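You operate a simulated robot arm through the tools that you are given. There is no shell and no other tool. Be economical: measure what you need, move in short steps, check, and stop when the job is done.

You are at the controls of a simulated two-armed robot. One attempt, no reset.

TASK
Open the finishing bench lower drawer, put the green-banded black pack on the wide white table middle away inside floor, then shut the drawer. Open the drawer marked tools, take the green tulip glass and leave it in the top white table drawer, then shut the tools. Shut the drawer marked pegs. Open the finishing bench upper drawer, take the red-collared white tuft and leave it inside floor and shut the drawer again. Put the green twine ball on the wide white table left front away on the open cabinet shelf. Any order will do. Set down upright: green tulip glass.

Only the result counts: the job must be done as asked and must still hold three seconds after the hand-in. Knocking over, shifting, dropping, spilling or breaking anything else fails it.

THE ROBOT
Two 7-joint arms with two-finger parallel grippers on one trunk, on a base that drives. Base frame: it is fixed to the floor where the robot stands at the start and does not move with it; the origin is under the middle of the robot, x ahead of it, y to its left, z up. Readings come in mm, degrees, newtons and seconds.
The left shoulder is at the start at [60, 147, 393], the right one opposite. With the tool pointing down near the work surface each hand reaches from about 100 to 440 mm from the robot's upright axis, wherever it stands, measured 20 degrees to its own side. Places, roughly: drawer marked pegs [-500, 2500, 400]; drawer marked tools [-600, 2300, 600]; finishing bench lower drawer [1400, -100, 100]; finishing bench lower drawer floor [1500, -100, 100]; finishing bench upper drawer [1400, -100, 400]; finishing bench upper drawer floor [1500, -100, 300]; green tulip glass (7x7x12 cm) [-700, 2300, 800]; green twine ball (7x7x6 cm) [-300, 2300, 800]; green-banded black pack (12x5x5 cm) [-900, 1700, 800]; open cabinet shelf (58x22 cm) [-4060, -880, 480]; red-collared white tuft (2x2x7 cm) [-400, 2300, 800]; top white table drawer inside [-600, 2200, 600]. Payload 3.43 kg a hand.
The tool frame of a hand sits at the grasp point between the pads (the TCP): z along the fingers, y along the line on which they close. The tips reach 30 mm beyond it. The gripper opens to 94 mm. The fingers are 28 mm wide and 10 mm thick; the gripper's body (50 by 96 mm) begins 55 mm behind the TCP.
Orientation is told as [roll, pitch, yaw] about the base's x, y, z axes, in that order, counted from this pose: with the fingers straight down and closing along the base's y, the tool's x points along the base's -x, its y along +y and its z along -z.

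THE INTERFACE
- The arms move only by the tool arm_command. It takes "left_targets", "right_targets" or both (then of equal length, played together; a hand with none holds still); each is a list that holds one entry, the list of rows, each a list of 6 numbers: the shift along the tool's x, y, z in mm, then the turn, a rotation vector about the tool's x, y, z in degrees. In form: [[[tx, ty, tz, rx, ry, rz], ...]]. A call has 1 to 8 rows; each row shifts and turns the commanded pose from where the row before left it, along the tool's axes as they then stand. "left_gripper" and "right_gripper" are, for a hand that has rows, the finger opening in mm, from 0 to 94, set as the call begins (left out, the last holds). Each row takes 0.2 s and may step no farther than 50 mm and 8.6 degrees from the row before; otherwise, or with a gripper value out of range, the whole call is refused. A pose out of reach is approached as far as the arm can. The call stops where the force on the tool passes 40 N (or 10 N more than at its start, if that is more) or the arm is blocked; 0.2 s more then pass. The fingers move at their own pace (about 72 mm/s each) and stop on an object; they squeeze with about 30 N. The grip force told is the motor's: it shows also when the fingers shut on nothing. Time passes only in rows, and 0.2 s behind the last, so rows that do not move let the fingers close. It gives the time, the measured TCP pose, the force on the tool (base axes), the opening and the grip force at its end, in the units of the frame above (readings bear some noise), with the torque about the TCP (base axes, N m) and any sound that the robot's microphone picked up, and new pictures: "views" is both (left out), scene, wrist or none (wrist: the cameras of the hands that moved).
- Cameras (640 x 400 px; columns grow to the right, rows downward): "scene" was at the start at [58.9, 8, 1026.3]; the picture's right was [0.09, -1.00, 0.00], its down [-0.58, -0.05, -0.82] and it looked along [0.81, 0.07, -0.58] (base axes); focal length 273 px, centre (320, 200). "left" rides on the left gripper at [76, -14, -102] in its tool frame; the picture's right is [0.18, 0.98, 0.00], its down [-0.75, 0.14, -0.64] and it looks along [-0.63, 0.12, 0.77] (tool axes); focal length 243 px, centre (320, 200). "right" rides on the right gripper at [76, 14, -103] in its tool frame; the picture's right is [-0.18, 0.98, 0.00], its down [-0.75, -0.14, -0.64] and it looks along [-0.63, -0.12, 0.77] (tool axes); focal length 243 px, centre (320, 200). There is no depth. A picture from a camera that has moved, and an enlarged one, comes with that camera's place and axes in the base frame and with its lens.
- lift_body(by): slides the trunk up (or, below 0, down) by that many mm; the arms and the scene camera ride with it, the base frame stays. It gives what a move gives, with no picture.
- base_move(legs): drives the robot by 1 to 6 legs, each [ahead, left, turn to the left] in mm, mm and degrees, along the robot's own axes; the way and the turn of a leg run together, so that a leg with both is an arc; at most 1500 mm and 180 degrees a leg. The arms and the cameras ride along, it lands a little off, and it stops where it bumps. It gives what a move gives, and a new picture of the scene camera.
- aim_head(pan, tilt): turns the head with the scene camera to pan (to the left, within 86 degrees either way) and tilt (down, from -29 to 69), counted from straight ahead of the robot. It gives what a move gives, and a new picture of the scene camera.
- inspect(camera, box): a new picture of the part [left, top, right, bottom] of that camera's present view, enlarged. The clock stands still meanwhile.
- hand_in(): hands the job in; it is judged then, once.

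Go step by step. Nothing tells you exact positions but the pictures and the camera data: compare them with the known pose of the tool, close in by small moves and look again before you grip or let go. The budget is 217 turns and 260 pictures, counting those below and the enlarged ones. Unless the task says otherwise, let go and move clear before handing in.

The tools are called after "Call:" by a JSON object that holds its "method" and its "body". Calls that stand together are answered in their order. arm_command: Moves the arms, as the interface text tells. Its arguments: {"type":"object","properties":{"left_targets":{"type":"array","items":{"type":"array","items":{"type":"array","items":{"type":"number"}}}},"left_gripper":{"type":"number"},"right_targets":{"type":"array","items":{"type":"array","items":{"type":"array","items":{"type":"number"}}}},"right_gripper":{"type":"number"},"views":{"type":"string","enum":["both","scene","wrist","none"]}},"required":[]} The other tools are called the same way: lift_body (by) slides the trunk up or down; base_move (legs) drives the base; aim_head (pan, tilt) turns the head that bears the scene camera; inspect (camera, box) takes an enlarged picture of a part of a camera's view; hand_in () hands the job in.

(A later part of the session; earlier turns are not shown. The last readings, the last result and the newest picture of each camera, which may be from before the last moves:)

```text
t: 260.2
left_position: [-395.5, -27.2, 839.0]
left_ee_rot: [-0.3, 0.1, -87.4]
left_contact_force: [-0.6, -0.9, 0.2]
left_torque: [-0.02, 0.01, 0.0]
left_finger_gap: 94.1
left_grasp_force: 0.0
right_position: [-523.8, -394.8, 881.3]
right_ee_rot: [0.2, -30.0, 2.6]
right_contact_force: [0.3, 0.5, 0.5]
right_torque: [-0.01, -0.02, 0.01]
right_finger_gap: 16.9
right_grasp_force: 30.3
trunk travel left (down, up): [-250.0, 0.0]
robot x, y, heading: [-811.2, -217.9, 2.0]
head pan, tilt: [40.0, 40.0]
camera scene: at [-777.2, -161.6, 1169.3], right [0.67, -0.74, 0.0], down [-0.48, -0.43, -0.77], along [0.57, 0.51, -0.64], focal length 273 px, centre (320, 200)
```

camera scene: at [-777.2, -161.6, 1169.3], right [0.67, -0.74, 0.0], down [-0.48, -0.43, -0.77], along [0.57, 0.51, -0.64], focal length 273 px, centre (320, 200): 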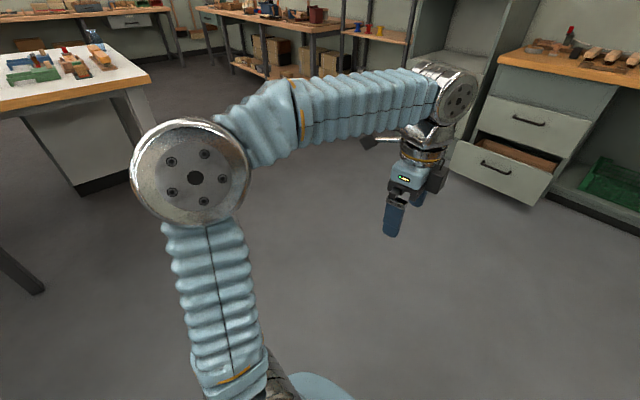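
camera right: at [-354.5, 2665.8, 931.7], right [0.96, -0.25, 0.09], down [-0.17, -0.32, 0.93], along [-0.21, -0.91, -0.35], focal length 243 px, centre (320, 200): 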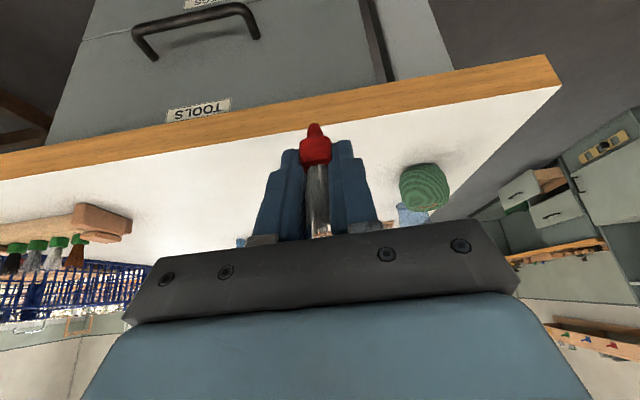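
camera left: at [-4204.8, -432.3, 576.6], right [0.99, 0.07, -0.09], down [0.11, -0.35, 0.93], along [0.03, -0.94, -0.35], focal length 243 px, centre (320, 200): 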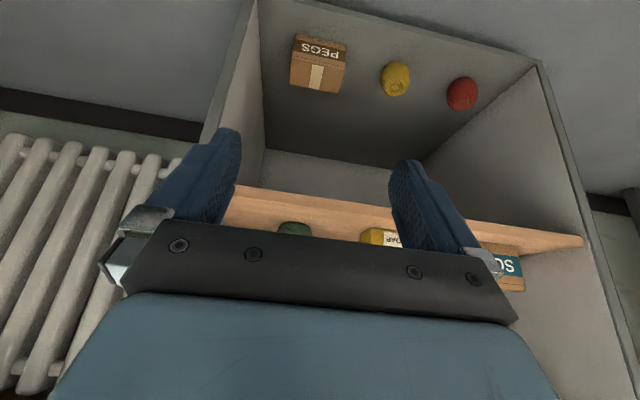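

The elbow sits high (z≈1000) and near the body, so the arm will clear the table edge. I raise the left hand 60 mm and drive to the south side of the white table.

Call:
{"method": "arm_command", "body": {"left_targets": [[[0, 0, -30, 0, 0, 0], [0, 0, -30, 0, 0, 0]]], "views": "none"}}

Call:
{"method": "base_move", "body": {"legs": [[250, 0, 0], [0, 0, 81], [1080, 0, 0]]}}

Call:
{"method": "aim_head", "body": {"pan": 15, "tilt": 30}}

```text
t: 260.8
left_position: [-396.7, -26.0, 899.6]
left_ee_rot: [-0.4, 0.1, -87.2]
left_contact_force: [-0.6, -0.4, -0.2]
left_torque: [0.01, 0.01, 0.0]
left_finger_gap: 94.2
left_grasp_force: 0.1
right_position: [-523.4, -393.3, 882.4]
right_ee_rot: [0.1, -29.9, 2.7]
right_contact_force: [-0.4, -0.2, 0.2]
right_torque: [0.02, -0.01, 0.0]
right_finger_gap: 16.6
right_grasp_force: 29.7
trunk travel left (down, up): [-250.0, 0.0]
robot x, y, heading: [-810.4, -219.6, 1.9]
head pan, tilt: [40.0, 40.0]
```

```text
t: 271.3
left_position: [-617.6, 1300.8, 899.0]
left_ee_rot: [-0.3, 0.2, -3.8]
left_contact_force: [-0.1, 0.2, -0.2]
left_torque: [0.0, -0.07, 0.03]
left_finger_gap: 94.0
left_grasp_force: 0.0
right_position: [-267.5, 1132.0, 882.0]
right_ee_rot: [0.1, -30.0, 86.1]
right_contact_force: [-0.7, -0.2, -0.2]
right_torque: [-0.02, -0.01, 0.04]
right_finger_gap: 16.7
right_grasp_force: 30.1
trunk travel left (down, up): [-250.0, 0.0]
robot x, y, heading: [-478.4, 868.4, 85.5]
head pan, tilt: [40.0, 40.0]
camera scene: at [-526.8, 906.9, 1169.3], right [0.81, 0.58, 0.0], down [0.37, -0.52, -0.77], along [-0.45, 0.62, -0.64], focal length 273 px, centre (320, 200)
```

scene: 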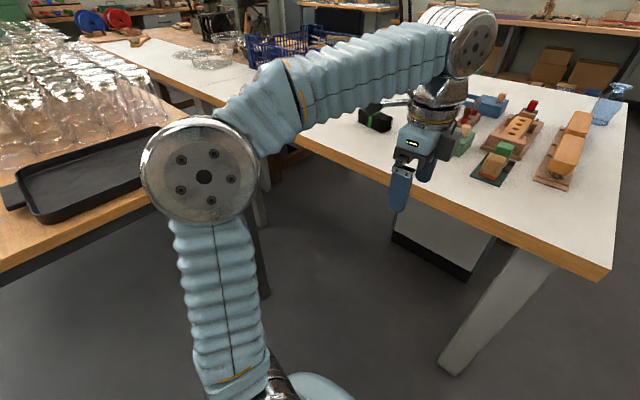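

```text
t: 272.2
left_position: [-618.7, 1301.6, 898.7]
left_ee_rot: [-0.4, 0.1, -3.9]
left_contact_force: [1.0, 0.3, 0.2]
left_torque: [0.01, 0.03, -0.01]
left_finger_gap: 94.1
left_grasp_force: 0.1
right_position: [-268.0, 1133.3, 882.4]
right_ee_rot: [0.1, -30.0, 86.2]
right_contact_force: [0.0, -0.6, -0.5]
right_torque: [0.05, 0.02, 0.02]
right_finger_gap: 17.1
right_grasp_force: 29.8
trunk travel left (down, up): [-250.0, 0.0]
robot x, y, heading: [-473.9, 865.7, 85.4]
head pan, tilt: [15.0, 30.0]
camera scene: at [-494.0, 926.7, 1184.6], right [0.98, 0.18, 0.0], down [0.09, -0.49, -0.87], along [-0.16, 0.85, -0.5], focal length 273 px, centre (320, 200)
```

scene: 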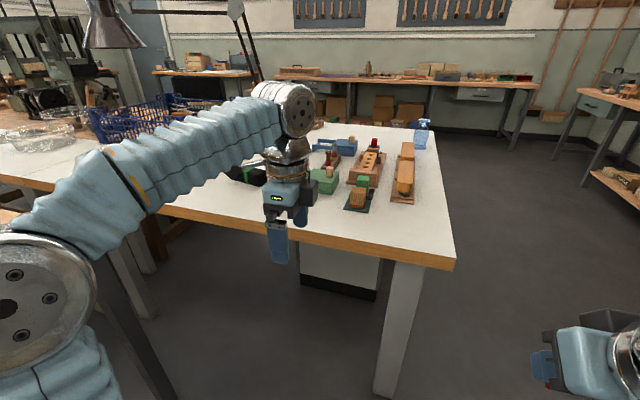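

Pack at ≈[-882, 1710], table edge y≈1482 there. I strafe left and approach.

Call:
{"method": "base_move", "body": {"legs": [[0, 0, -1.9], [0, 321, 0], [240, 0, 0]]}}

Call:
{"method": "inspect", "body": {"camera": "left", "box": [0, 0, 640, 400]}}

```text
t: 276.1
left_position: [-901.9, 1584.8, 898.8]
left_ee_rot: [-0.3, 0.1, -5.7]
left_contact_force: [0.5, -0.1, 0.1]
left_torque: [0.05, 0.02, 0.02]
left_finger_gap: 94.0
left_grasp_force: 0.0
right_position: [-558.5, 1405.2, 881.8]
right_ee_rot: [0.2, -30.0, 84.4]
right_contact_force: [-0.5, -0.5, -0.5]
right_torque: [0.02, 0.0, 0.01]
right_finger_gap: 16.8
right_grasp_force: 30.0
trunk travel left (down, up): [-250.0, 0.0]
robot x, y, heading: [-773.6, 1148.2, 83.6]
head pan, tilt: [15.0, 30.0]
camera scene: at [-791.6, 1206.0, 1184.7], right [0.99, 0.15, 0.0], down [0.08, -0.49, -0.87], along [-0.13, 0.86, -0.5], focal length 273 px, centre (320, 200)
```

scene: 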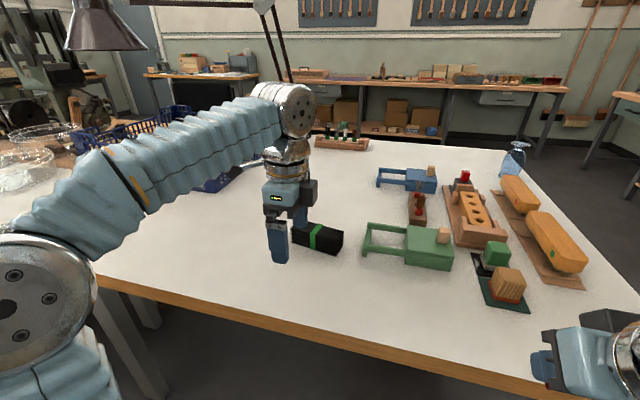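

```text
1.00 times, centred on (320, 200) of left (not enlarged: the box is as wide or as high as the picture)
camera zoom: at [-980.9, 1578.9, 1002.3], right [-0.09, 1.0, 0.0], down [0.77, 0.07, 0.64], along [0.64, 0.05, -0.77], focal length 243 px, centre (320, 200)
```

zoom: 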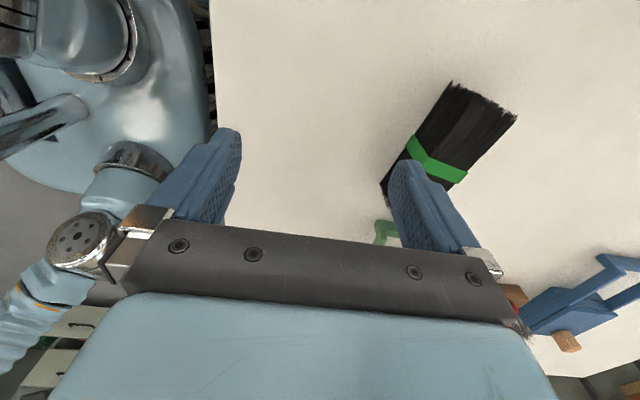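

The pack is a bristle bundle at ≈[-895, 1690], turned about -13°. I drive 70 mm nearer, turn the hand 7.5° to match, and line up over it.

Call:
{"method": "base_move", "body": {"legs": [[70, 0, 0]]}}

Call:
{"method": "arm_command", "body": {"left_targets": [[[0, 17, 0, 0, 0, 4], [0, 17, 0, 0, 0, 3.5], [0, 0, 0, 0, 0, 0]]], "views": "both"}}

```text
t: 277.1
left_position: [-896.1, 1655.3, 897.5]
left_ee_rot: [-0.4, 0.1, -5.7]
left_contact_force: [0.5, -0.8, 0.7]
left_torque: [0.02, -0.04, 0.0]
left_finger_gap: 93.9
left_grasp_force: 0.1
right_position: [-551.3, 1472.9, 882.9]
right_ee_rot: [0.1, -29.9, 84.2]
right_contact_force: [-0.3, 0.0, -0.4]
right_torque: [0.02, 0.01, -0.01]
right_finger_gap: 16.6
right_grasp_force: 30.1
trunk travel left (down, up): [-250.0, 0.0]
robot x, y, heading: [-762.7, 1213.4, 84.0]
head pan, tilt: [15.0, 30.0]
camera scene: at [-784.0, 1275.5, 1184.7], right [0.99, 0.15, 0.0], down [0.08, -0.49, -0.87], along [-0.13, 0.86, -0.5], focal length 273 px, centre (320, 200)
```

scene: 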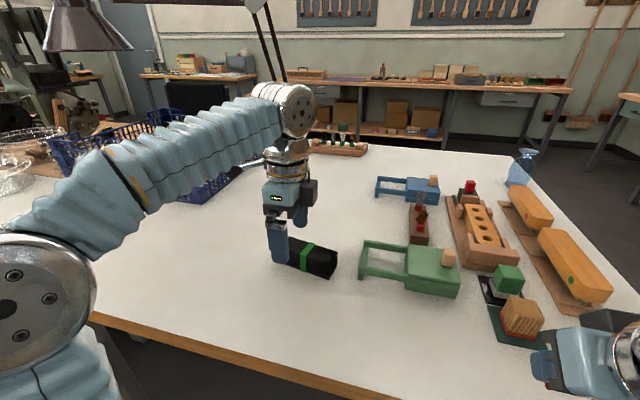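

```text
t: 277.9
left_position: [-892.4, 1688.2, 899.6]
left_ee_rot: [-0.4, 0.0, -13.1]
left_contact_force: [0.0, 0.2, -0.3]
left_torque: [0.01, 0.03, -0.01]
left_finger_gap: 93.9
left_grasp_force: 0.0
right_position: [-551.1, 1475.2, 881.3]
right_ee_rot: [0.1, -30.0, 84.2]
right_contact_force: [0.0, 0.3, -0.6]
right_torque: [-0.01, 0.03, 0.0]
right_finger_gap: 16.6
right_grasp_force: 30.0
trunk travel left (down, up): [-250.0, 0.0]
robot x, y, heading: [-766.8, 1217.1, 83.9]
head pan, tilt: [15.0, 30.0]
camera scene: at [-784.0, 1275.8, 1184.6], right [0.99, 0.15, 0.0], down [0.08, -0.49, -0.87], along [-0.13, 0.86, -0.5], focal length 273 px, centre (320, 200)
camera left: at [-969.9, 1692.6, 1002.6], right [0.05, 1.0, 0.0], down [0.77, -0.03, 0.64], along [0.64, -0.03, -0.77], focal length 243 px, centre (320, 200)
```

scene: 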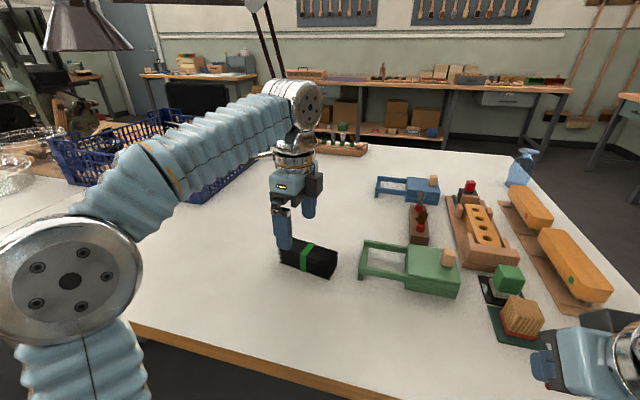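
left: 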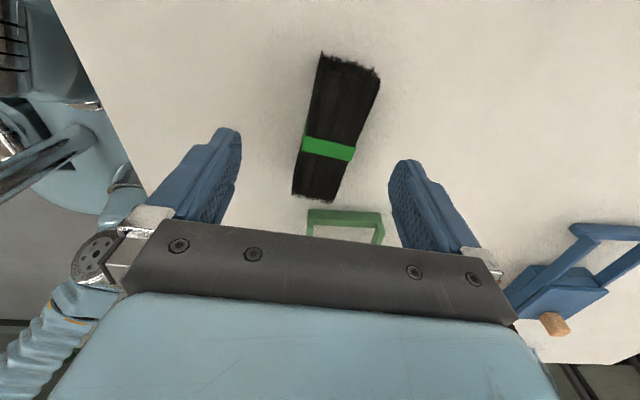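

Well aligned. I shift a few mm and descend to z≈813, then look.

Call:
{"method": "arm_command", "body": {"left_targets": [[[-5, 9.4, 0, 0, 0, 0], [0, 0, 35, 0, 0, 0], [0, 0, 35, 0, 0, 0], [0, 0, 15, 0, 0, 0], [0, 0, 0, 0, 0, 0]]], "views": "both"}}

```text
t: 279.1
left_position: [-884.3, 1696.9, 814.1]
left_ee_rot: [-0.3, 0.1, -13.2]
left_contact_force: [1.0, 0.1, -0.4]
left_torque: [-0.04, -0.01, -0.01]
left_finger_gap: 93.9
left_grasp_force: 0.0
right_position: [-550.9, 1474.7, 882.1]
right_ee_rot: [0.1, -30.0, 84.4]
right_contact_force: [-0.3, -0.2, 0.7]
right_torque: [-0.02, 0.0, -0.01]
right_finger_gap: 16.5
right_grasp_force: 30.0
trunk travel left (down, up): [-250.0, 0.0]
robot x, y, heading: [-770.0, 1218.8, 83.5]
head pan, tilt: [15.0, 30.0]
camera scene: at [-784.0, 1275.8, 1184.6], right [0.99, 0.15, 0.0], down [0.08, -0.49, -0.87], along [-0.13, 0.86, -0.5], focal length 273 px, centre (320, 200)
camera left: at [-962.1, 1700.4, 916.5], right [0.04, 1.0, 0.0], down [0.77, -0.03, 0.64], along [0.64, -0.03, -0.77], focal length 243 px, centre (320, 200)
```

scene: 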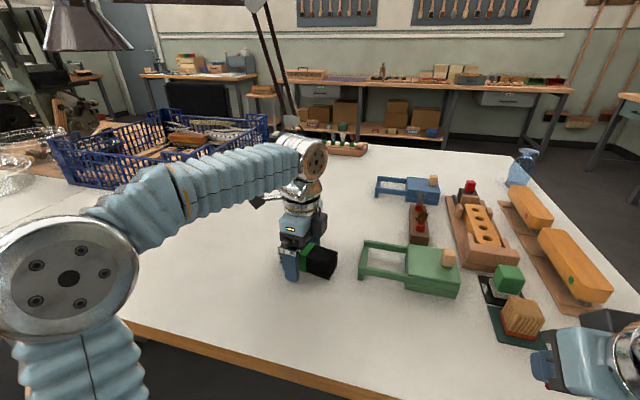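
left: 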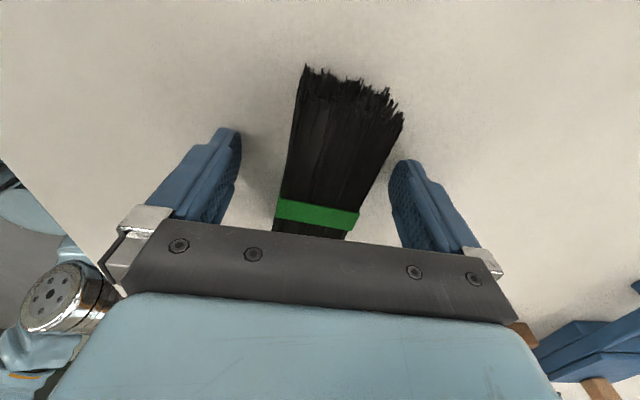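

The pack is between the fingers. I close.

Call:
{"method": "arm_command", "body": {"left_targets": [[[0, 0, 0, 0, 0, 0], [0, 0, 0, 0, 0, 0], [0, 0, 0, 0, 0, 0], [0, 0, 0, 0, 0, 0]]], "left_gripper": 0, "views": "none"}}

Call:
{"method": "arm_command", "body": {"left_targets": [[[0, 0, -30, 0, 0, 0], [0, 0, -40, 0, 0, 0], [0, 0, -20, 0, 0, 0], [0, 0, 0, 0, 0, 0]]], "views": "both"}}

```text
t: 280.1
left_position: [-883.7, 1696.0, 813.2]
left_ee_rot: [-0.2, 0.1, -13.2]
left_contact_force: [0.8, 0.5, 0.9]
left_torque: [-0.03, 0.04, -0.03]
left_finger_gap: 46.0
left_grasp_force: 30.2
right_position: [-551.4, 1474.8, 882.7]
right_ee_rot: [0.1, -30.0, 84.4]
right_contact_force: [-0.1, -0.1, 0.0]
right_torque: [-0.02, 0.0, 0.01]
right_finger_gap: 16.8
right_grasp_force: 29.8
trunk travel left (down, up): [-250.0, 0.0]
robot x, y, heading: [-770.3, 1215.9, 83.7]
head pan, tilt: [15.0, 30.0]
```

```text
t: 281.1
left_position: [-884.9, 1697.5, 903.7]
left_ee_rot: [-0.4, 0.1, -13.2]
left_contact_force: [1.1, 0.1, -1.8]
left_torque: [0.03, 0.0, 0.01]
left_finger_gap: 46.0
left_grasp_force: 29.6
right_position: [-551.2, 1474.2, 881.1]
right_ee_rot: [0.1, -30.0, 84.3]
right_contact_force: [1.0, -0.9, 0.3]
right_torque: [-0.01, -0.04, 0.01]
right_finger_gap: 16.7
right_grasp_force: 30.4
trunk travel left (down, up): [-250.0, 0.0]
robot x, y, heading: [-767.4, 1217.0, 83.9]
head pan, tilt: [15.0, 30.0]
camera scene: at [-784.0, 1275.8, 1184.6], right [0.99, 0.15, 0.0], down [0.08, -0.49, -0.87], along [-0.13, 0.86, -0.5], focal length 273 px, centre (320, 200)
camera left: at [-961.6, 1700.5, 1007.6], right [0.05, 1.0, 0.0], down [0.77, -0.03, 0.64], along [0.64, -0.03, -0.77], focal length 243 px, centre (320, 200)
```

scene: 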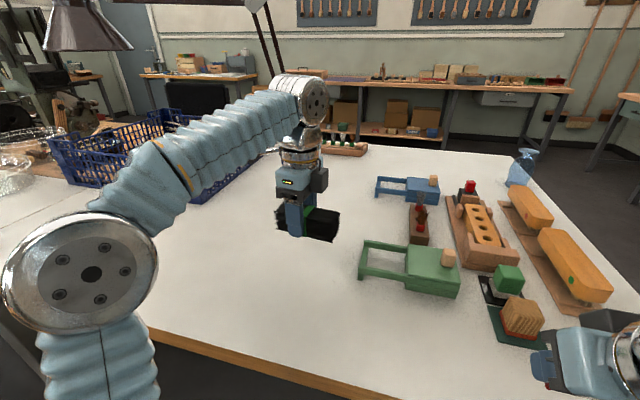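
left: 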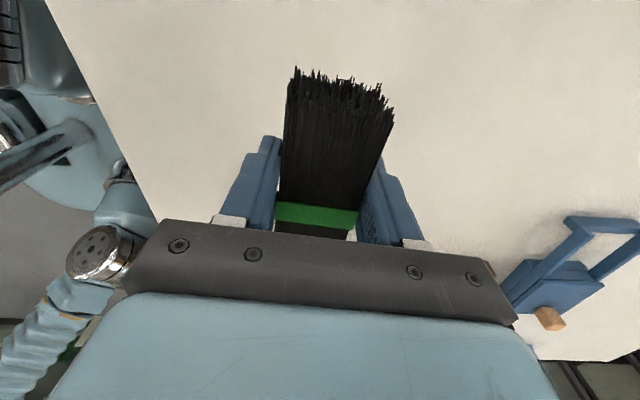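

The pack is held firmly. I back away from the table, then turn toward the finishing bench.

Call:
{"method": "base_move", "body": {"legs": [[-300, 0, 0], [0, -380, 0], [-480, 0, 0], [0, 0, -84]]}}

Call:
{"method": "aim_head", "body": {"pan": 0, "tilt": 35}}

```text
t: 291.2
left_position: [-16.3, 555.9, 904.6]
left_ee_rot: [-0.3, 0.1, -96.9]
left_contact_force: [-0.2, 0.4, -1.4]
left_torque: [0.01, 0.01, -0.03]
left_finger_gap: 46.1
left_grasp_force: 29.9
right_position: [-200.1, 201.1, 881.6]
right_ee_rot: [0.1, -30.0, 0.7]
right_contact_force: [-0.2, -0.2, -0.4]
right_torque: [0.01, -0.01, -0.03]
right_finger_gap: 16.7
right_grasp_force: 30.1
trunk travel left (down, up): [-250.0, 0.0]
robot x, y, heading: [-480.1, 390.1, 0.0]
head pan, tilt: [15.0, 30.0]
camera scene: at [-421.0, 411.1, 1184.6], right [0.26, -0.97, 0.0], down [-0.48, -0.13, -0.87], along [0.84, 0.23, -0.5], focal length 273 px, centre (320, 200)
```

scene: 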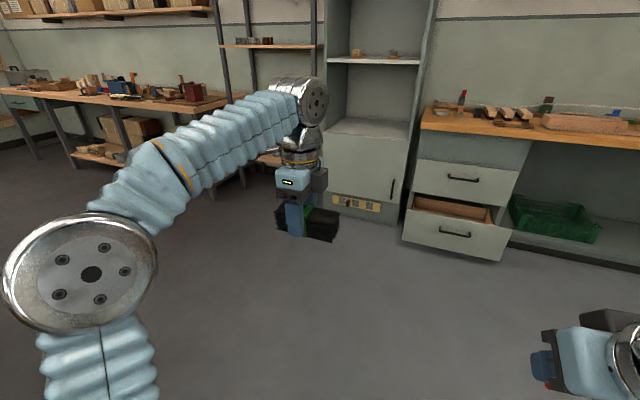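

```text
t: 292.0
left_position: [-14.3, 555.0, 904.1]
left_ee_rot: [-0.3, 0.1, -96.9]
left_contact_force: [0.3, -0.1, 0.4]
left_torque: [0.02, -0.01, -0.02]
left_finger_gap: 46.1
left_grasp_force: 30.4
right_position: [-199.2, 201.6, 882.4]
right_ee_rot: [0.0, -30.0, 0.6]
right_contact_force: [-0.1, 0.3, -0.6]
right_torque: [0.01, 0.0, 0.0]
right_finger_gap: 17.0
right_grasp_force: 30.4
trunk travel left (down, up): [-250.0, 0.0]
robot x, y, heading: [-477.5, 390.0, 0.1]
head pan, tilt: [0.0, 35.0]
camera scene: at [-420.2, 387.7, 1176.9], right [0.0, -1.0, 0.0], down [-0.57, 0.0, -0.82], along [0.82, 0.0, -0.57], focal length 273 px, centre (320, 200)
```

scene: 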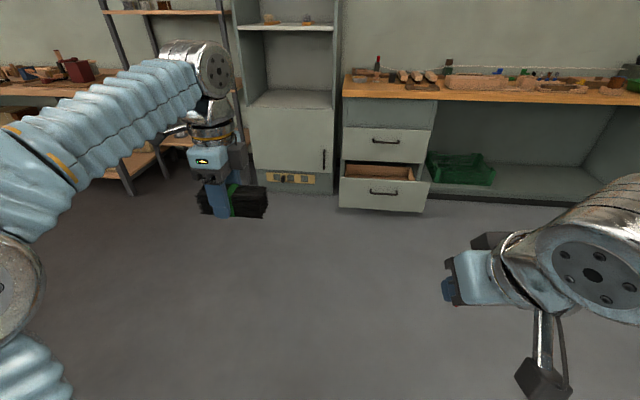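

I line up with the drawer: strafe right and drive ahead, then lower the trunk.

Call:
{"method": "base_move", "body": {"legs": [[0, -585, 0], [950, 0, 0]]}}

Call:
{"method": "lift_body", "body": {"by": -250}}

Call:
{"method": "aim_head", "body": {"pan": 0, "tilt": 45}}

```text
t: 299.9
left_position: [936.8, -41.8, 904.0]
left_ee_rot: [-0.3, 0.1, -97.0]
left_contact_force: [-0.2, 0.0, -1.8]
left_torque: [0.01, -0.04, 0.01]
left_finger_gap: 45.9
left_grasp_force: 29.8
right_position: [752.0, -394.8, 883.0]
right_ee_rot: [0.1, -30.0, 0.5]
right_contact_force: [0.3, -0.1, 0.3]
right_torque: [0.0, 0.03, -0.02]
right_finger_gap: 16.9
right_grasp_force: 29.7
trunk travel left (down, up): [-250.0, 0.0]
robot x, y, heading: [473.6, -209.2, -0.4]
head pan, tilt: [0.0, 35.0]
camera scene: at [531.6, -208.3, 1176.9], right [0.0, -1.0, 0.0], down [-0.57, 0.0, -0.82], along [0.82, 0.0, -0.57], focal length 273 px, centre (320, 200)
```

scene: 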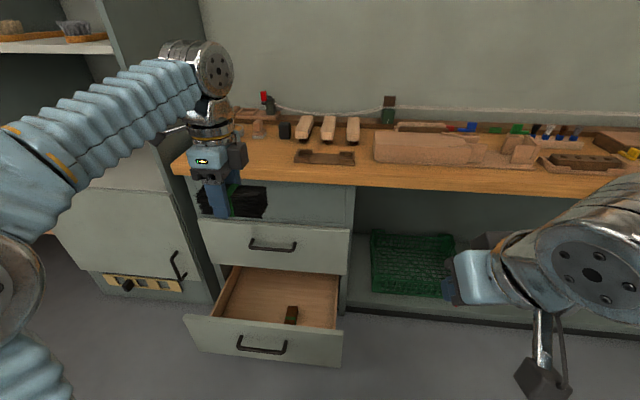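

```text
t: 302.5
left_position: [937.4, -41.5, 653.8]
left_ee_rot: [-0.3, 0.1, -97.0]
left_contact_force: [0.5, 0.3, -0.7]
left_torque: [0.02, -0.01, 0.01]
left_finger_gap: 45.8
left_grasp_force: 29.8
right_position: [751.8, -395.8, 631.8]
right_ee_rot: [0.1, -30.0, 0.5]
right_contact_force: [0.1, 0.5, 0.9]
right_torque: [0.0, 0.03, 0.05]
right_finger_gap: 16.8
right_grasp_force: 30.3
trunk travel left (down, up): [0.0, 250.0]
robot x, y, heading: [472.6, -207.1, -0.0]
head pan, tilt: [0.0, 35.0]
```

```text
t: 303.2
left_position: [936.7, -42.1, 653.7]
left_ee_rot: [-0.4, 0.1, -97.0]
left_contact_force: [1.0, -0.1, -0.5]
left_torque: [0.03, -0.01, -0.03]
left_finger_gap: 46.1
left_grasp_force: 30.0
right_position: [753.8, -395.4, 632.5]
right_ee_rot: [0.0, -30.0, 0.4]
right_contact_force: [0.3, 0.9, -0.3]
right_torque: [-0.01, -0.02, 0.02]
right_finger_gap: 16.7
right_grasp_force: 30.0
trunk travel left (down, up): [0.0, 250.0]
robot x, y, heading: [473.0, -209.1, -0.4]
head pan, tilt: [0.0, 45.0]
camera scene: at [524.9, -208.3, 912.1], right [0.0, -1.0, 0.0], down [-0.71, 0.0, -0.71], along [0.71, 0.0, -0.71], focal length 273 px, centre (320, 200)
```

scene: 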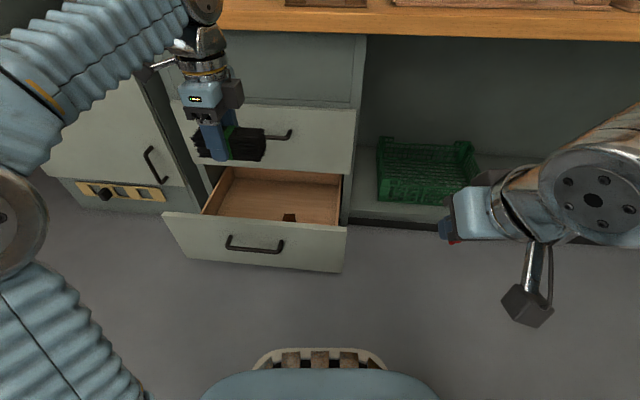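

I see a small block already in the lower drawer. I zoom in to place the pack clear of it.

Call:
{"method": "inspect", "body": {"camera": "scene", "box": [150, 130, 360, 280]}}

Call:
{"method": "inspect", "body": {"camera": "left", "box": [0, 0, 640, 400]}}

```text
2.67 times, centred on (255, 205) of scene
camera zoom: at [524.9, -208.3, 912.1], right [0.0, -1.0, 0.0], down [-0.71, 0.0, -0.71], along [0.71, 0.0, -0.71], focal length 728 px, centre (493, 187)
```

zoom: 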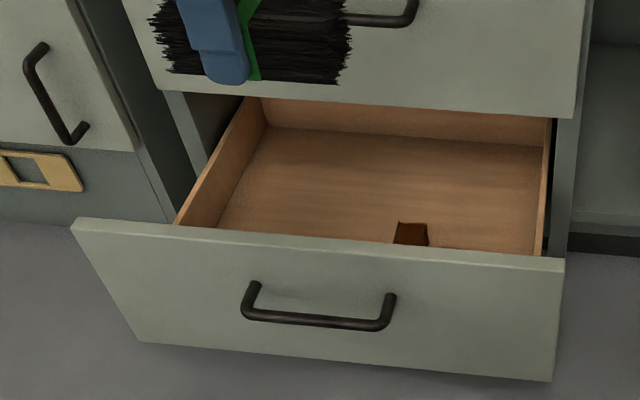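

```text
1.00 times, centred on (320, 200) of left (not enlarged: the box is as wide or as high as the picture)
camera zoom: at [932.3, 35.8, 757.4], right [1.0, 0.06, 0.0], down [0.05, -0.77, 0.64], along [0.04, -0.64, -0.77], focal length 243 px, centre (320, 200)
```

zoom: 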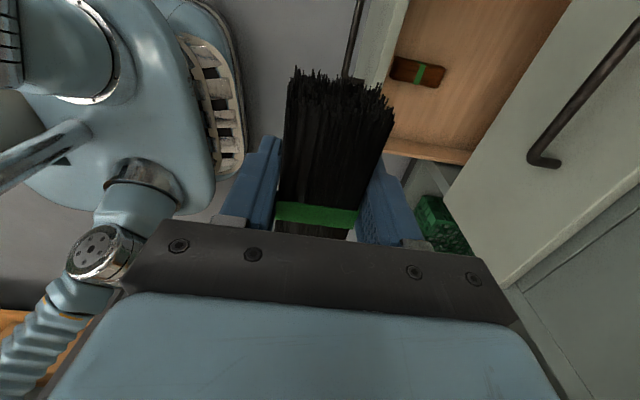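

Drawer floor is at ≈100, the block at ≈[1178, -89]. I'll place the pack at ≈[1122, +18]. I drive in with the hand still high.

Call:
{"method": "base_move", "body": {"legs": [[185, 60, 0]]}}

Call:
{"method": "arm_command", "body": {"left_targets": [[[0, 0, 45, 0, 0, 0], [0, 0, 45, 0, 0, 0], [0, 0, 45, 0, 0, 0], [0, 0, 45, 0, 0, 0]]], "views": "both"}}

```text
t: 304.8
left_position: [1125.1, 19.0, 654.8]
left_ee_rot: [-0.3, 0.2, -96.9]
left_contact_force: [0.4, 0.0, -1.1]
left_torque: [0.02, 0.02, 0.0]
left_finger_gap: 46.1
left_grasp_force: 30.1
right_position: [941.8, -335.6, 632.0]
right_ee_rot: [0.1, -30.1, 0.7]
right_contact_force: [-0.4, 0.1, 0.4]
right_torque: [0.02, 0.02, 0.01]
right_finger_gap: 16.6
right_grasp_force: 30.3
trunk travel left (down, up): [0.0, 250.0]
robot x, y, heading: [660.9, -149.0, -0.0]
head pan, tilt: [0.0, 45.0]
camera scene: at [713.6, -149.1, 912.0], right [0.0, -1.0, 0.0], down [-0.71, 0.0, -0.71], along [0.71, 0.0, -0.71], focal length 273 px, centre (320, 200)
```

scene: 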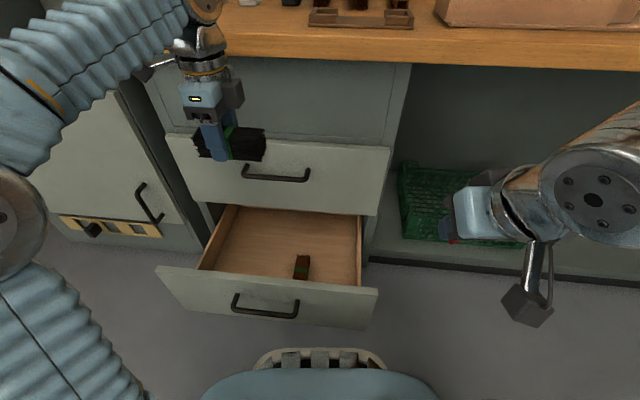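

```text
t: 305.8
left_position: [1126.5, 18.8, 473.6]
left_ee_rot: [-0.2, 0.1, -96.9]
left_contact_force: [0.2, -0.4, -1.0]
left_torque: [0.02, -0.01, 0.0]
left_finger_gap: 46.2
left_grasp_force: 29.8
right_position: [940.9, -335.1, 631.5]
right_ee_rot: [0.1, -30.0, 0.6]
right_contact_force: [-1.1, 0.4, -0.6]
right_torque: [-0.01, 0.0, -0.01]
right_finger_gap: 16.7
right_grasp_force: 29.9
trunk travel left (down, up): [0.0, 250.0]
robot x, y, heading: [660.2, -152.6, 0.4]
head pan, tilt: [0.0, 45.0]
camera scene: at [713.5, -149.1, 912.1], right [0.0, -1.0, 0.0], down [-0.71, 0.0, -0.71], along [0.71, 0.0, -0.71], focal length 273 px, centre (320, 200)
camera left: at [1121.8, 95.7, 577.0], right [1.0, 0.07, 0.0], down [0.05, -0.77, 0.64], along [0.04, -0.64, -0.77], focal length 243 px, centre (320, 200)
```

scene: 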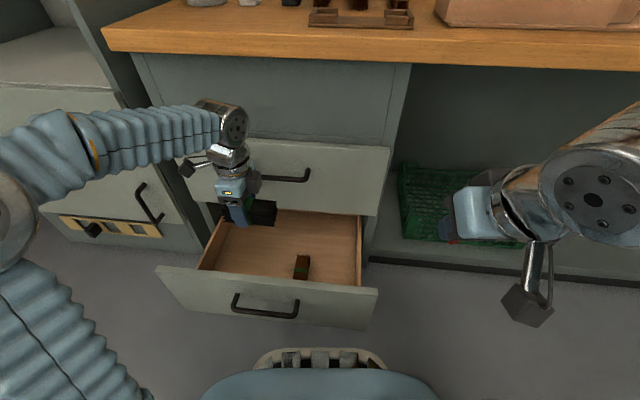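
left: 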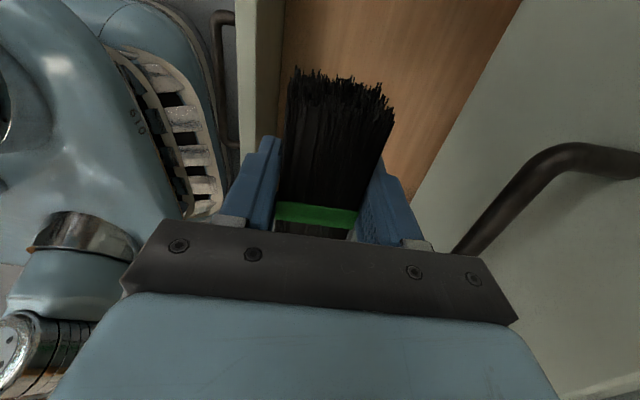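

I shift 15 mm forward to centre in the opening and keep descending.

Call:
{"method": "arm_command", "body": {"left_targets": [[[0, 15, 10, 0, 0, 0], [0, 0, 45, 0, 0, 0], [0, 0, 45, 0, 0, 0], [0, 0, 45, 0, 0, 0], [0, 0, 45, 0, 0, 0]]], "views": "both"}}

```text
t: 307.0
left_position: [1138.4, 16.7, 285.9]
left_ee_rot: [-0.3, 0.0, -96.9]
left_contact_force: [0.5, 0.8, 0.1]
left_torque: [0.0, -0.01, 0.0]
left_finger_gap: 46.2
left_grasp_force: 30.2
right_position: [942.2, -336.3, 632.0]
right_ee_rot: [0.1, -30.0, 0.5]
right_contact_force: [-0.4, 0.2, -0.6]
right_torque: [-0.01, -0.01, -0.01]
right_finger_gap: 16.7
right_grasp_force: 29.8
trunk travel left (down, up): [0.0, 250.0]
robot x, y, heading: [661.0, -147.7, -0.3]
head pan, tilt: [0.0, 45.0]
camera scene: at [713.5, -149.1, 912.1], right [0.0, -1.0, 0.0], down [-0.71, 0.0, -0.71], along [0.71, 0.0, -0.71], focal length 273 px, centre (320, 200)
camera left: at [1133.2, 94.0, 389.4], right [1.0, 0.06, 0.0], down [0.05, -0.77, 0.64], along [0.04, -0.64, -0.77], focal length 243 px, centre (320, 200)
```

scene: 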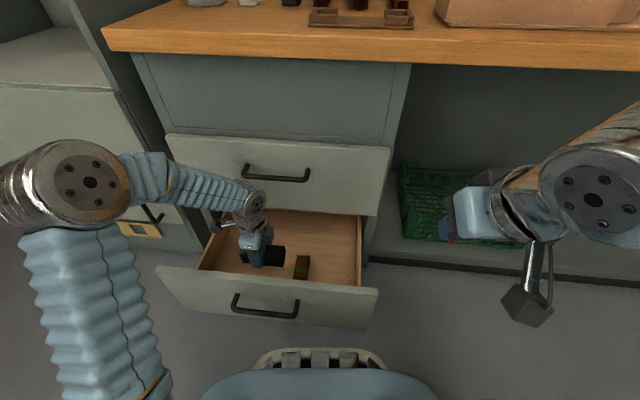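
left: 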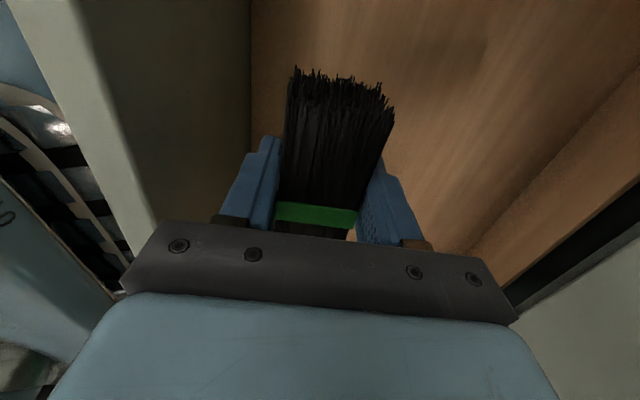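

I shift 10 mm left to keep off the block and continue to lower.

Call:
{"method": "arm_command", "body": {"left_targets": [[[10, 0, 25, 0, 0, 0], [0, 0, 35, 0, 0, 0], [0, 0, 30, 0, 0, 0], [0, 0, 20, 0, 0, 0], [0, 0, 0, 0, 0, 0]]], "views": "both"}}

```text
t: 308.2
left_position: [1139.5, 26.6, 173.9]
left_ee_rot: [-0.2, 0.1, -96.9]
left_contact_force: [-0.2, -0.4, -0.6]
left_torque: [0.02, 0.03, -0.05]
left_finger_gap: 46.2
left_grasp_force: 29.8
right_position: [941.4, -336.4, 632.3]
right_ee_rot: [0.1, -29.9, 0.7]
right_contact_force: [-0.3, -0.1, 0.3]
right_torque: [0.01, 0.01, -0.01]
right_finger_gap: 16.9
right_grasp_force: 30.8
trunk travel left (down, up): [0.0, 250.0]
robot x, y, heading: [658.1, -145.2, -0.0]
head pan, tilt: [0.0, 45.0]
camera scene: at [713.6, -149.1, 912.0], right [0.0, -1.0, 0.0], down [-0.71, 0.0, -0.71], along [0.71, 0.0, -0.71], focal length 273 px, centre (320, 200)
camera left: at [1134.4, 103.9, 277.6], right [1.0, 0.07, 0.0], down [0.05, -0.77, 0.64], along [0.04, -0.64, -0.77], focal length 243 px, centre (320, 200)
```

scene: 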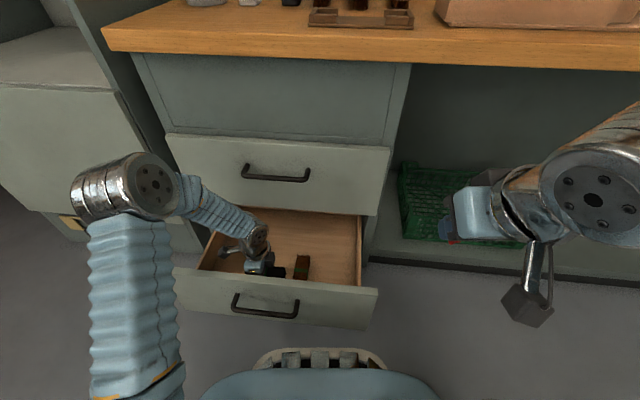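
left: 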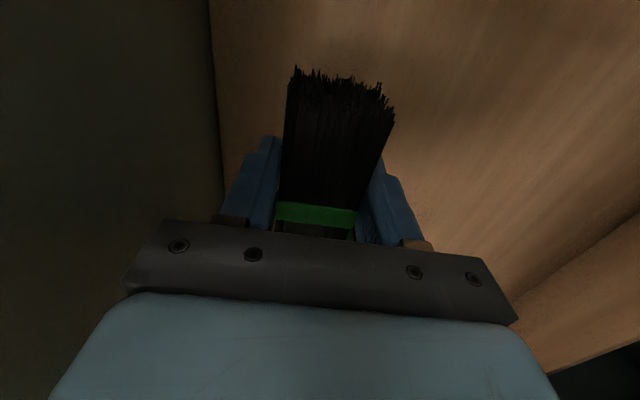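

Close to the floor now; I lower in small steps.

Call:
{"method": "arm_command", "body": {"left_targets": [[[0, 0, 12, 0, 0, 0], [0, 0, 6, 0, 0, 0], [0, 0, 0, 0, 0, 0]]], "views": "none"}}

Call:
{"method": "arm_command", "body": {"left_targets": [[[0, 0, 5, 0, 0, 0], [0, 0, 4, 0, 0, 0], [0, 0, 3, 0, 0, 0], [0, 0, 0, 0, 0, 0]]], "views": "none"}}

Call:
{"method": "arm_command", "body": {"left_targets": [[[0, 0, 3, 0, 0, 0], [0, 0, 3, 0, 0, 0], [0, 0, 3, 0, 0, 0], [0, 0, 0, 0, 0, 0]]], "views": "wrist"}}

```text
t: 309.0
left_position: [1140.1, 27.3, 155.2]
left_ee_rot: [-0.1, 0.0, -96.8]
left_contact_force: [-0.4, 0.1, -0.5]
left_torque: [-0.03, -0.01, 0.0]
left_finger_gap: 46.0
left_grasp_force: 30.2
right_position: [942.8, -336.1, 632.2]
right_ee_rot: [0.1, -30.0, 0.6]
right_contact_force: [0.4, -0.5, 1.2]
right_torque: [-0.01, 0.04, 0.0]
right_finger_gap: 16.8
right_grasp_force: 29.4
trunk travel left (down, up): [0.0, 250.0]
robot x, y, heading: [665.3, -149.4, 0.0]
head pan, tilt: [0.0, 45.0]
```

```text
t: 310.0
left_position: [1139.2, 28.9, 144.5]
left_ee_rot: [-0.3, 0.1, -97.0]
left_contact_force: [0.1, 0.5, -0.5]
left_torque: [0.05, 0.01, -0.03]
left_finger_gap: 46.3
left_grasp_force: 29.9
right_position: [942.2, -336.1, 630.8]
right_ee_rot: [0.2, -30.0, 0.6]
right_contact_force: [0.1, -0.3, 0.2]
right_torque: [0.07, -0.03, 0.01]
right_finger_gap: 16.9
right_grasp_force: 29.7
trunk travel left (down, up): [0.0, 250.0]
robot x, y, heading: [657.9, -147.1, -0.0]
head pan, tilt: [0.0, 45.0]
```

```text
t: 311.0
left_position: [1139.1, 27.1, 134.3]
left_ee_rot: [-0.3, 0.0, -96.9]
left_contact_force: [-1.1, -0.9, -1.4]
left_torque: [0.0, -0.01, -0.01]
left_finger_gap: 45.8
left_grasp_force: 30.1
right_position: [941.5, -336.2, 631.9]
right_ee_rot: [0.2, -29.9, 0.6]
right_contact_force: [-0.5, -0.2, -0.6]
right_torque: [0.01, -0.01, -0.02]
right_finger_gap: 17.1
right_grasp_force: 29.7
trunk travel left (down, up): [0.0, 250.0]
robot x, y, heading: [661.2, -148.6, 0.2]
head pan, tilt: [0.0, 45.0]
camera left: at [1134.4, 105.2, 238.6], right [1.0, 0.06, 0.0], down [0.05, -0.77, 0.64], along [0.04, -0.64, -0.77], focal length 243 px, centre (320, 200)
```

left: 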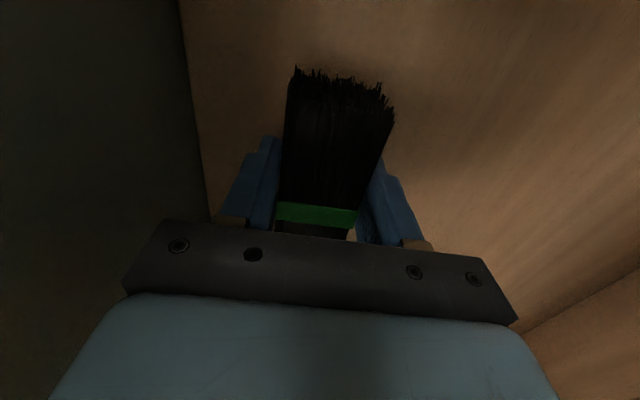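

Call:
{"method": "arm_command", "body": {"left_targets": [[[0, 0, 3, 0, 0, 0], [0, 0, 3, 0, 0, 0], [0, 0, 3, 0, 0, 0], [0, 0, 0, 0, 0, 0]]], "views": "none"}}

Call:
{"method": "arm_command", "body": {"left_targets": [[[0, 0, 3, 0, 0, 0], [0, 0, 3, 0, 0, 0], [0, 0, 3, 0, 0, 0], [0, 0, 0, 0, 0, 0]]], "views": "none"}}

```text
t: 312.0
left_position: [1140.3, 28.7, 127.0]
left_ee_rot: [-0.1, 0.2, -96.9]
left_contact_force: [2.1, -2.4, 27.7]
left_torque: [0.0, -0.02, 0.02]
left_finger_gap: 46.5
left_grasp_force: 29.9
right_position: [941.0, -337.0, 633.1]
right_ee_rot: [0.1, -30.0, 0.5]
right_contact_force: [-0.2, 0.6, 0.0]
right_torque: [0.0, -0.02, 0.0]
right_finger_gap: 17.0
right_grasp_force: 30.1
trunk travel left (down, up): [0.0, 250.0]
robot x, y, heading: [661.9, -145.8, 0.1]
head pan, tilt: [0.0, 45.0]
```

```text
t: 312.5
left_position: [1140.7, 27.7, 127.0]
left_ee_rot: [0.1, 0.1, -96.8]
left_contact_force: [-0.2, 1.2, 23.7]
left_torque: [-0.09, 0.64, -0.05]
left_finger_gap: 46.3
left_grasp_force: 29.8
right_position: [940.1, -336.0, 631.7]
right_ee_rot: [0.1, -30.0, 0.6]
right_contact_force: [-0.3, -0.6, 0.7]
right_torque: [0.01, 0.01, 0.03]
right_finger_gap: 16.7
right_grasp_force: 29.8
trunk travel left (down, up): [0.0, 250.0]
robot x, y, heading: [665.0, -147.6, -0.1]
head pan, tilt: [0.0, 45.0]
stopped in row 2 (left hand): the force on the tool passed its limit at 45 N (the readings are from after the stop); the commanded pose is now the measured one
```

The pack rests on the drawer floor. I open and rise straight up.

Call:
{"method": "arm_command", "body": {"left_targets": [[[0, 0, -2, 0, 0, 0], [0, 0, 0, 0, 0, 0], [0, 0, 0, 0, 0, 0], [0, 0, 0, 0, 0, 0]]], "left_gripper": 80, "views": "wrist"}}

Call:
{"method": "arm_command", "body": {"left_targets": [[[0, 0, -30, 0, 0, 0], [0, 0, -40, 0, 0, 0], [0, 0, -45, 0, 0, 0], [0, 0, -45, 0, 0, 0], [0, 0, -45, 0, 0, 0], [0, 0, -45, 0, 0, 0], [0, 0, -45, 0, 0, 0], [0, 0, -45, 0, 0, 0]]], "views": "both"}}

```text
t: 313.5
left_position: [1139.3, 27.9, 126.4]
left_ee_rot: [-0.3, 0.1, -96.9]
left_contact_force: [-0.3, -0.4, -0.1]
left_torque: [0.04, 0.0, 0.01]
left_finger_gap: 80.0
left_grasp_force: 0.0
right_position: [941.2, -336.3, 630.7]
right_ee_rot: [0.1, -30.1, 0.7]
right_contact_force: [0.5, -0.4, -0.7]
right_torque: [0.03, 0.0, -0.01]
right_finger_gap: 16.8
right_grasp_force: 30.1
trunk travel left (down, up): [0.0, 250.0]
robot x, y, heading: [660.7, -147.6, -0.1]
head pan, tilt: [0.0, 45.0]
camera left: at [1134.5, 104.8, 229.6], right [1.0, 0.06, 0.0], down [0.05, -0.77, 0.64], along [0.04, -0.64, -0.77], focal length 243 px, centre (320, 200)
```

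left: 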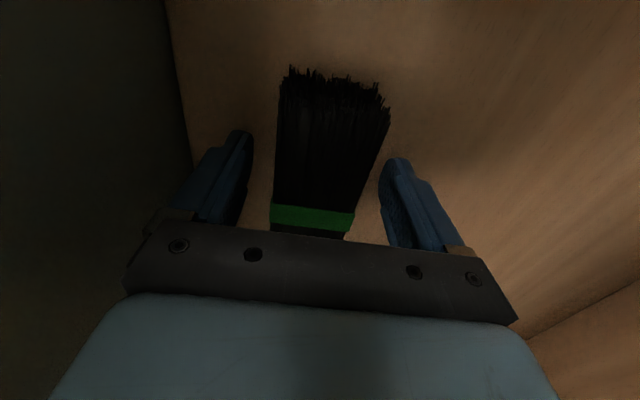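

```text
t: 315.3
left_position: [1138.5, 27.5, 468.8]
left_ee_rot: [-0.2, 0.1, -96.9]
left_contact_force: [-0.3, -0.5, -0.9]
left_torque: [0.02, 0.06, -0.01]
left_finger_gap: 79.9
left_grasp_force: 0.1
right_position: [941.3, -335.2, 631.5]
right_ee_rot: [0.1, -30.1, 0.5]
right_contact_force: [1.0, -0.6, -0.4]
right_torque: [0.02, 0.02, -0.04]
right_finger_gap: 16.7
right_grasp_force: 29.7
trunk travel left (down, up): [0.0, 250.0]
robot x, y, heading: [660.9, -151.5, -0.1]
head pan, tilt: [0.0, 45.0]
camera scene: at [713.7, -149.1, 912.0], right [0.0, -1.0, 0.0], down [-0.71, 0.0, -0.71], along [0.71, 0.0, -0.71], focal length 273 px, centre (320, 200)
camera left: at [1133.4, 105.5, 571.7], right [1.0, 0.06, 0.0], down [0.05, -0.77, 0.64], along [0.04, -0.64, -0.77], focal length 243 px, centre (320, 200)
```

scene: 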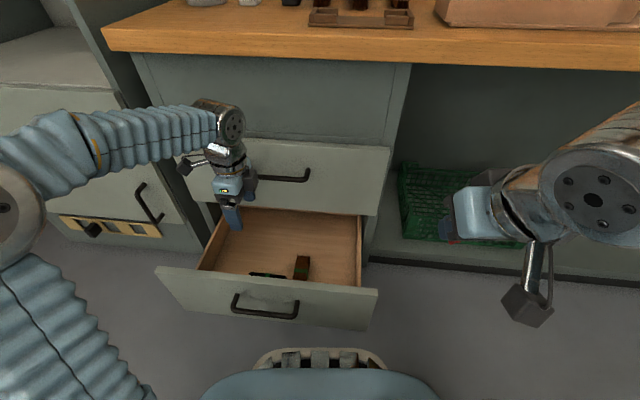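
left: 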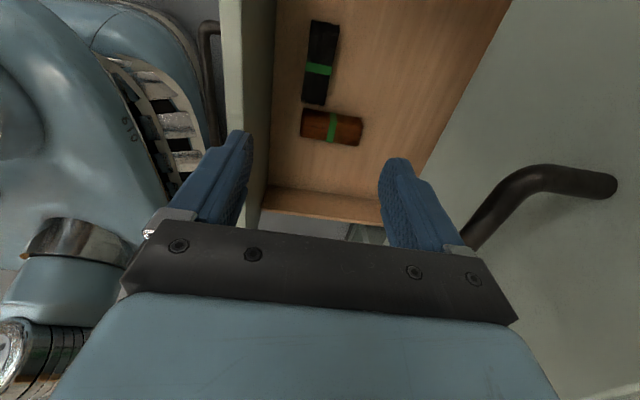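

The pack lies flat beside the block. I back off, close the left fingers and rotate that hand to point forward for pushing.

Call:
{"method": "base_move", "body": {"legs": [[-350, -40, 0]]}}

Call:
{"method": "arm_command", "body": {"left_targets": [[[0, 0, 0, -8.5, 0, 0], [0, 0, 0, -8.5, 0, 0], [0, 0, 0, -8.5, 0, 0], [0, 0, 0, -8.5, 0, 0], [0, 0, 0, -8.5, 0, 0], [0, 0, 0, -8.5, 0, 0], [0, 0, 0, -8.5, 0, 0], [0, 0, 0, -8.5, 0, 0]]], "left_gripper": 0, "views": "none"}}

Call:
{"method": "arm_command", "body": {"left_targets": [[[0, 0, 0, -8.5, 0, 0], [0, 0, 0, -8.5, 0, 0], [0, 0, 0, -5, 0, 0], [0, 0, 0, 0, -7, 0]]], "views": "both"}}

```text
t: 317.6
left_position: [786.9, -12.7, 467.6]
left_ee_rot: [-0.2, 0.1, -96.7]
left_contact_force: [-1.4, 0.3, -0.6]
left_torque: [0.01, -0.03, 0.0]
left_finger_gap: 80.1
left_grasp_force: 0.0
right_position: [590.9, -375.8, 631.5]
right_ee_rot: [0.1, -30.0, 0.9]
right_contact_force: [-0.2, -0.3, 0.5]
right_torque: [0.04, 0.0, 0.01]
right_finger_gap: 16.9
right_grasp_force: 29.7
trunk travel left (down, up): [0.0, 250.0]
robot x, y, heading: [310.7, -189.7, 0.4]
head pan, tilt: [0.0, 45.0]
camera scene: at [362.2, -189.9, 912.0], right [0.01, -1.0, 0.0], down [-0.71, 0.0, -0.71], along [0.71, 0.0, -0.71], focal length 273 px, centre (320, 200)
```

scene: 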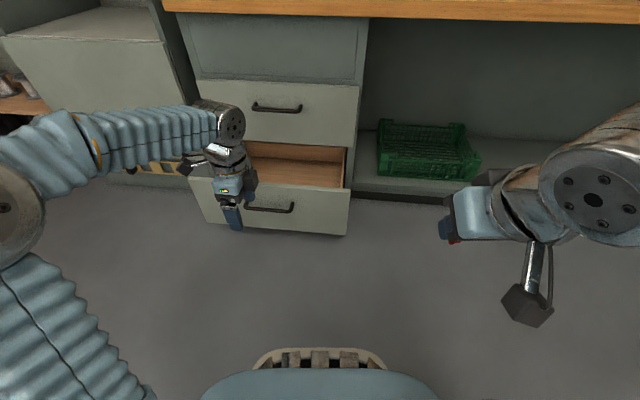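

```text
t: 319.4
left_position: [795.0, -12.6, 471.8]
left_ee_rot: [67.9, 0.0, -96.7]
left_contact_force: [-0.8, 0.8, 0.4]
left_torque: [0.01, -0.01, -0.01]
left_finger_gap: 0.1
left_grasp_force: 30.0
left hand out of reach, approached as far as the arm can: row 8
right_position: [591.0, -375.7, 631.8]
right_ee_rot: [0.0, -30.0, 0.9]
right_contact_force: [0.0, -0.2, -0.3]
right_torque: [0.01, 0.02, 0.0]
right_finger_gap: 16.6
right_grasp_force: 30.1
trunk travel left (down, up): [0.0, 250.0]
robot x, y, heading: [308.6, -191.3, 0.4]
head pan, tilt: [0.0, 45.0]
```

```text
t: 320.4
left_position: [818.4, -18.1, 469.5]
left_ee_rot: [78.1, -0.1, -104.7]
left_contact_force: [-0.9, -0.5, 0.2]
left_torque: [0.05, 0.01, 0.01]
left_finger_gap: 0.0
left_grasp_force: 30.1
left hand out of reach, approached as far as the arm can: row 1, 2, 3
right_position: [590.2, -376.5, 631.7]
right_ee_rot: [0.1, -30.0, 0.8]
right_contact_force: [0.3, -0.2, 0.3]
right_torque: [0.02, 0.01, 0.0]
right_finger_gap: 16.5
right_grasp_force: 29.9
trunk travel left (down, up): [0.0, 250.0]
robot x, y, heading: [307.5, -191.4, 0.3]
head pan, tilt: [0.0, 45.0]
camera scene: at [362.2, -190.0, 912.1], right [0.01, -1.0, 0.0], down [-0.71, 0.0, -0.71], along [0.71, 0.0, -0.71], focal length 273 px, centre (320, 200)
camera left: at [738.0, 82.3, 476.6], right [0.25, 0.13, 0.96], down [-0.77, -0.58, 0.27], along [0.59, -0.81, -0.04], focal length 243 px, centre (320, 200)
```

scene: 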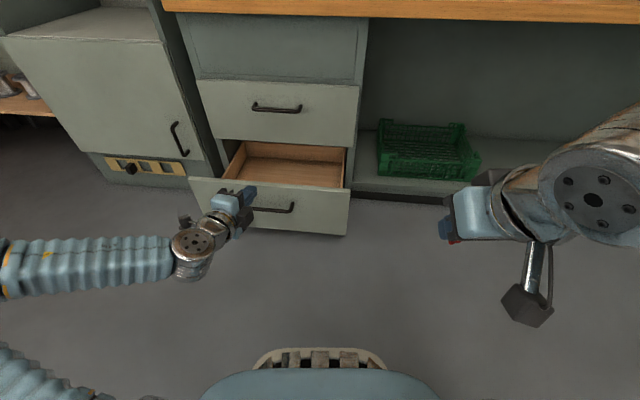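
left: 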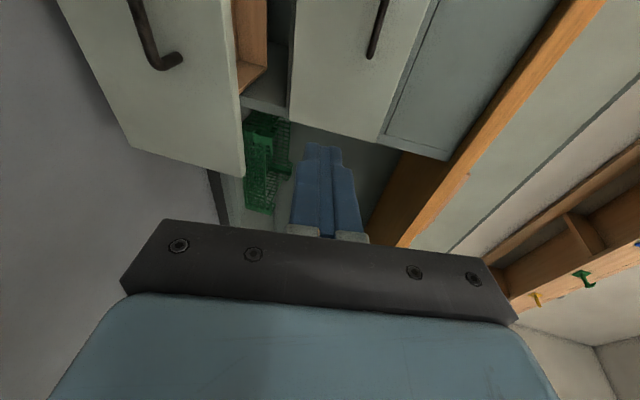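

I fix the hand's yaw and bring it down to face the lower drawer's front just above its handle.

Call:
{"method": "arm_command", "body": {"left_targets": [[[0, -45, 18, 0, 7.3, 0], [0, -45, 18, 0, 7.3, 0], [0, -45, 18, 0, 0, 0], [0, -45, 18, 0, 0, 0], [0, -14, 10, 0, 0, 0], [0, 0, 0, 0, 0, 0]]], "views": "both"}}

```text
t: 321.8
left_position: [855.1, 74.1, 337.9]
left_ee_rot: [78.6, 1.9, -95.4]
left_contact_force: [0.0, 0.1, 0.0]
left_torque: [-0.02, -0.02, 0.02]
left_finger_gap: 0.0
left_grasp_force: 29.7
left hand out of reach, approached as far as the arm can: row 2, 3, 4, 5
right_position: [591.5, -376.4, 632.1]
right_ee_rot: [0.1, -29.9, 0.9]
right_contact_force: [0.4, 0.3, 0.5]
right_torque: [-0.02, -0.04, 0.0]
right_finger_gap: 16.9
right_grasp_force: 29.7
trunk travel left (down, up): [0.0, 250.0]
robot x, y, heading: [313.1, -190.0, 0.5]
head pan, tilt: [0.0, 45.0]
camera scene: at [362.2, -189.9, 912.0], right [0.01, -1.0, 0.0], down [-0.71, 0.0, -0.71], along [0.71, 0.0, -0.71], focal length 273 px, centre (320, 200)
camera left: at [758.1, 159.0, 347.1], right [0.21, 0.13, 0.97], down [-0.67, -0.7, 0.24], along [0.71, -0.7, -0.06], focal length 243 px, centre (320, 200)
```

scene: 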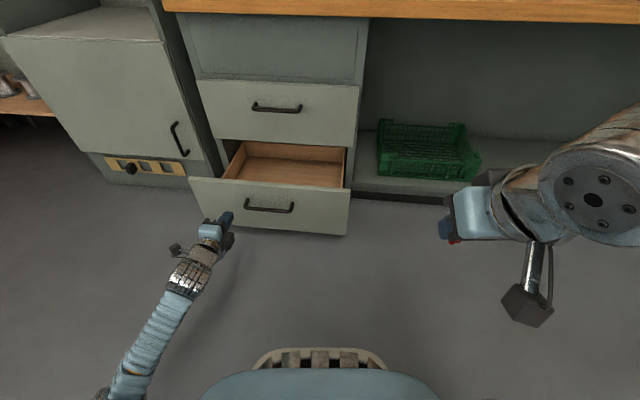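
left: 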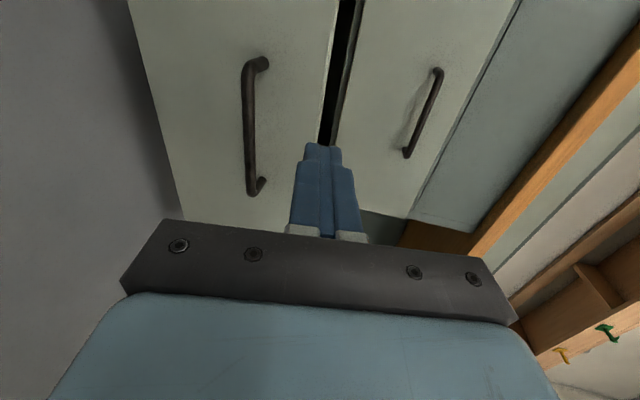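

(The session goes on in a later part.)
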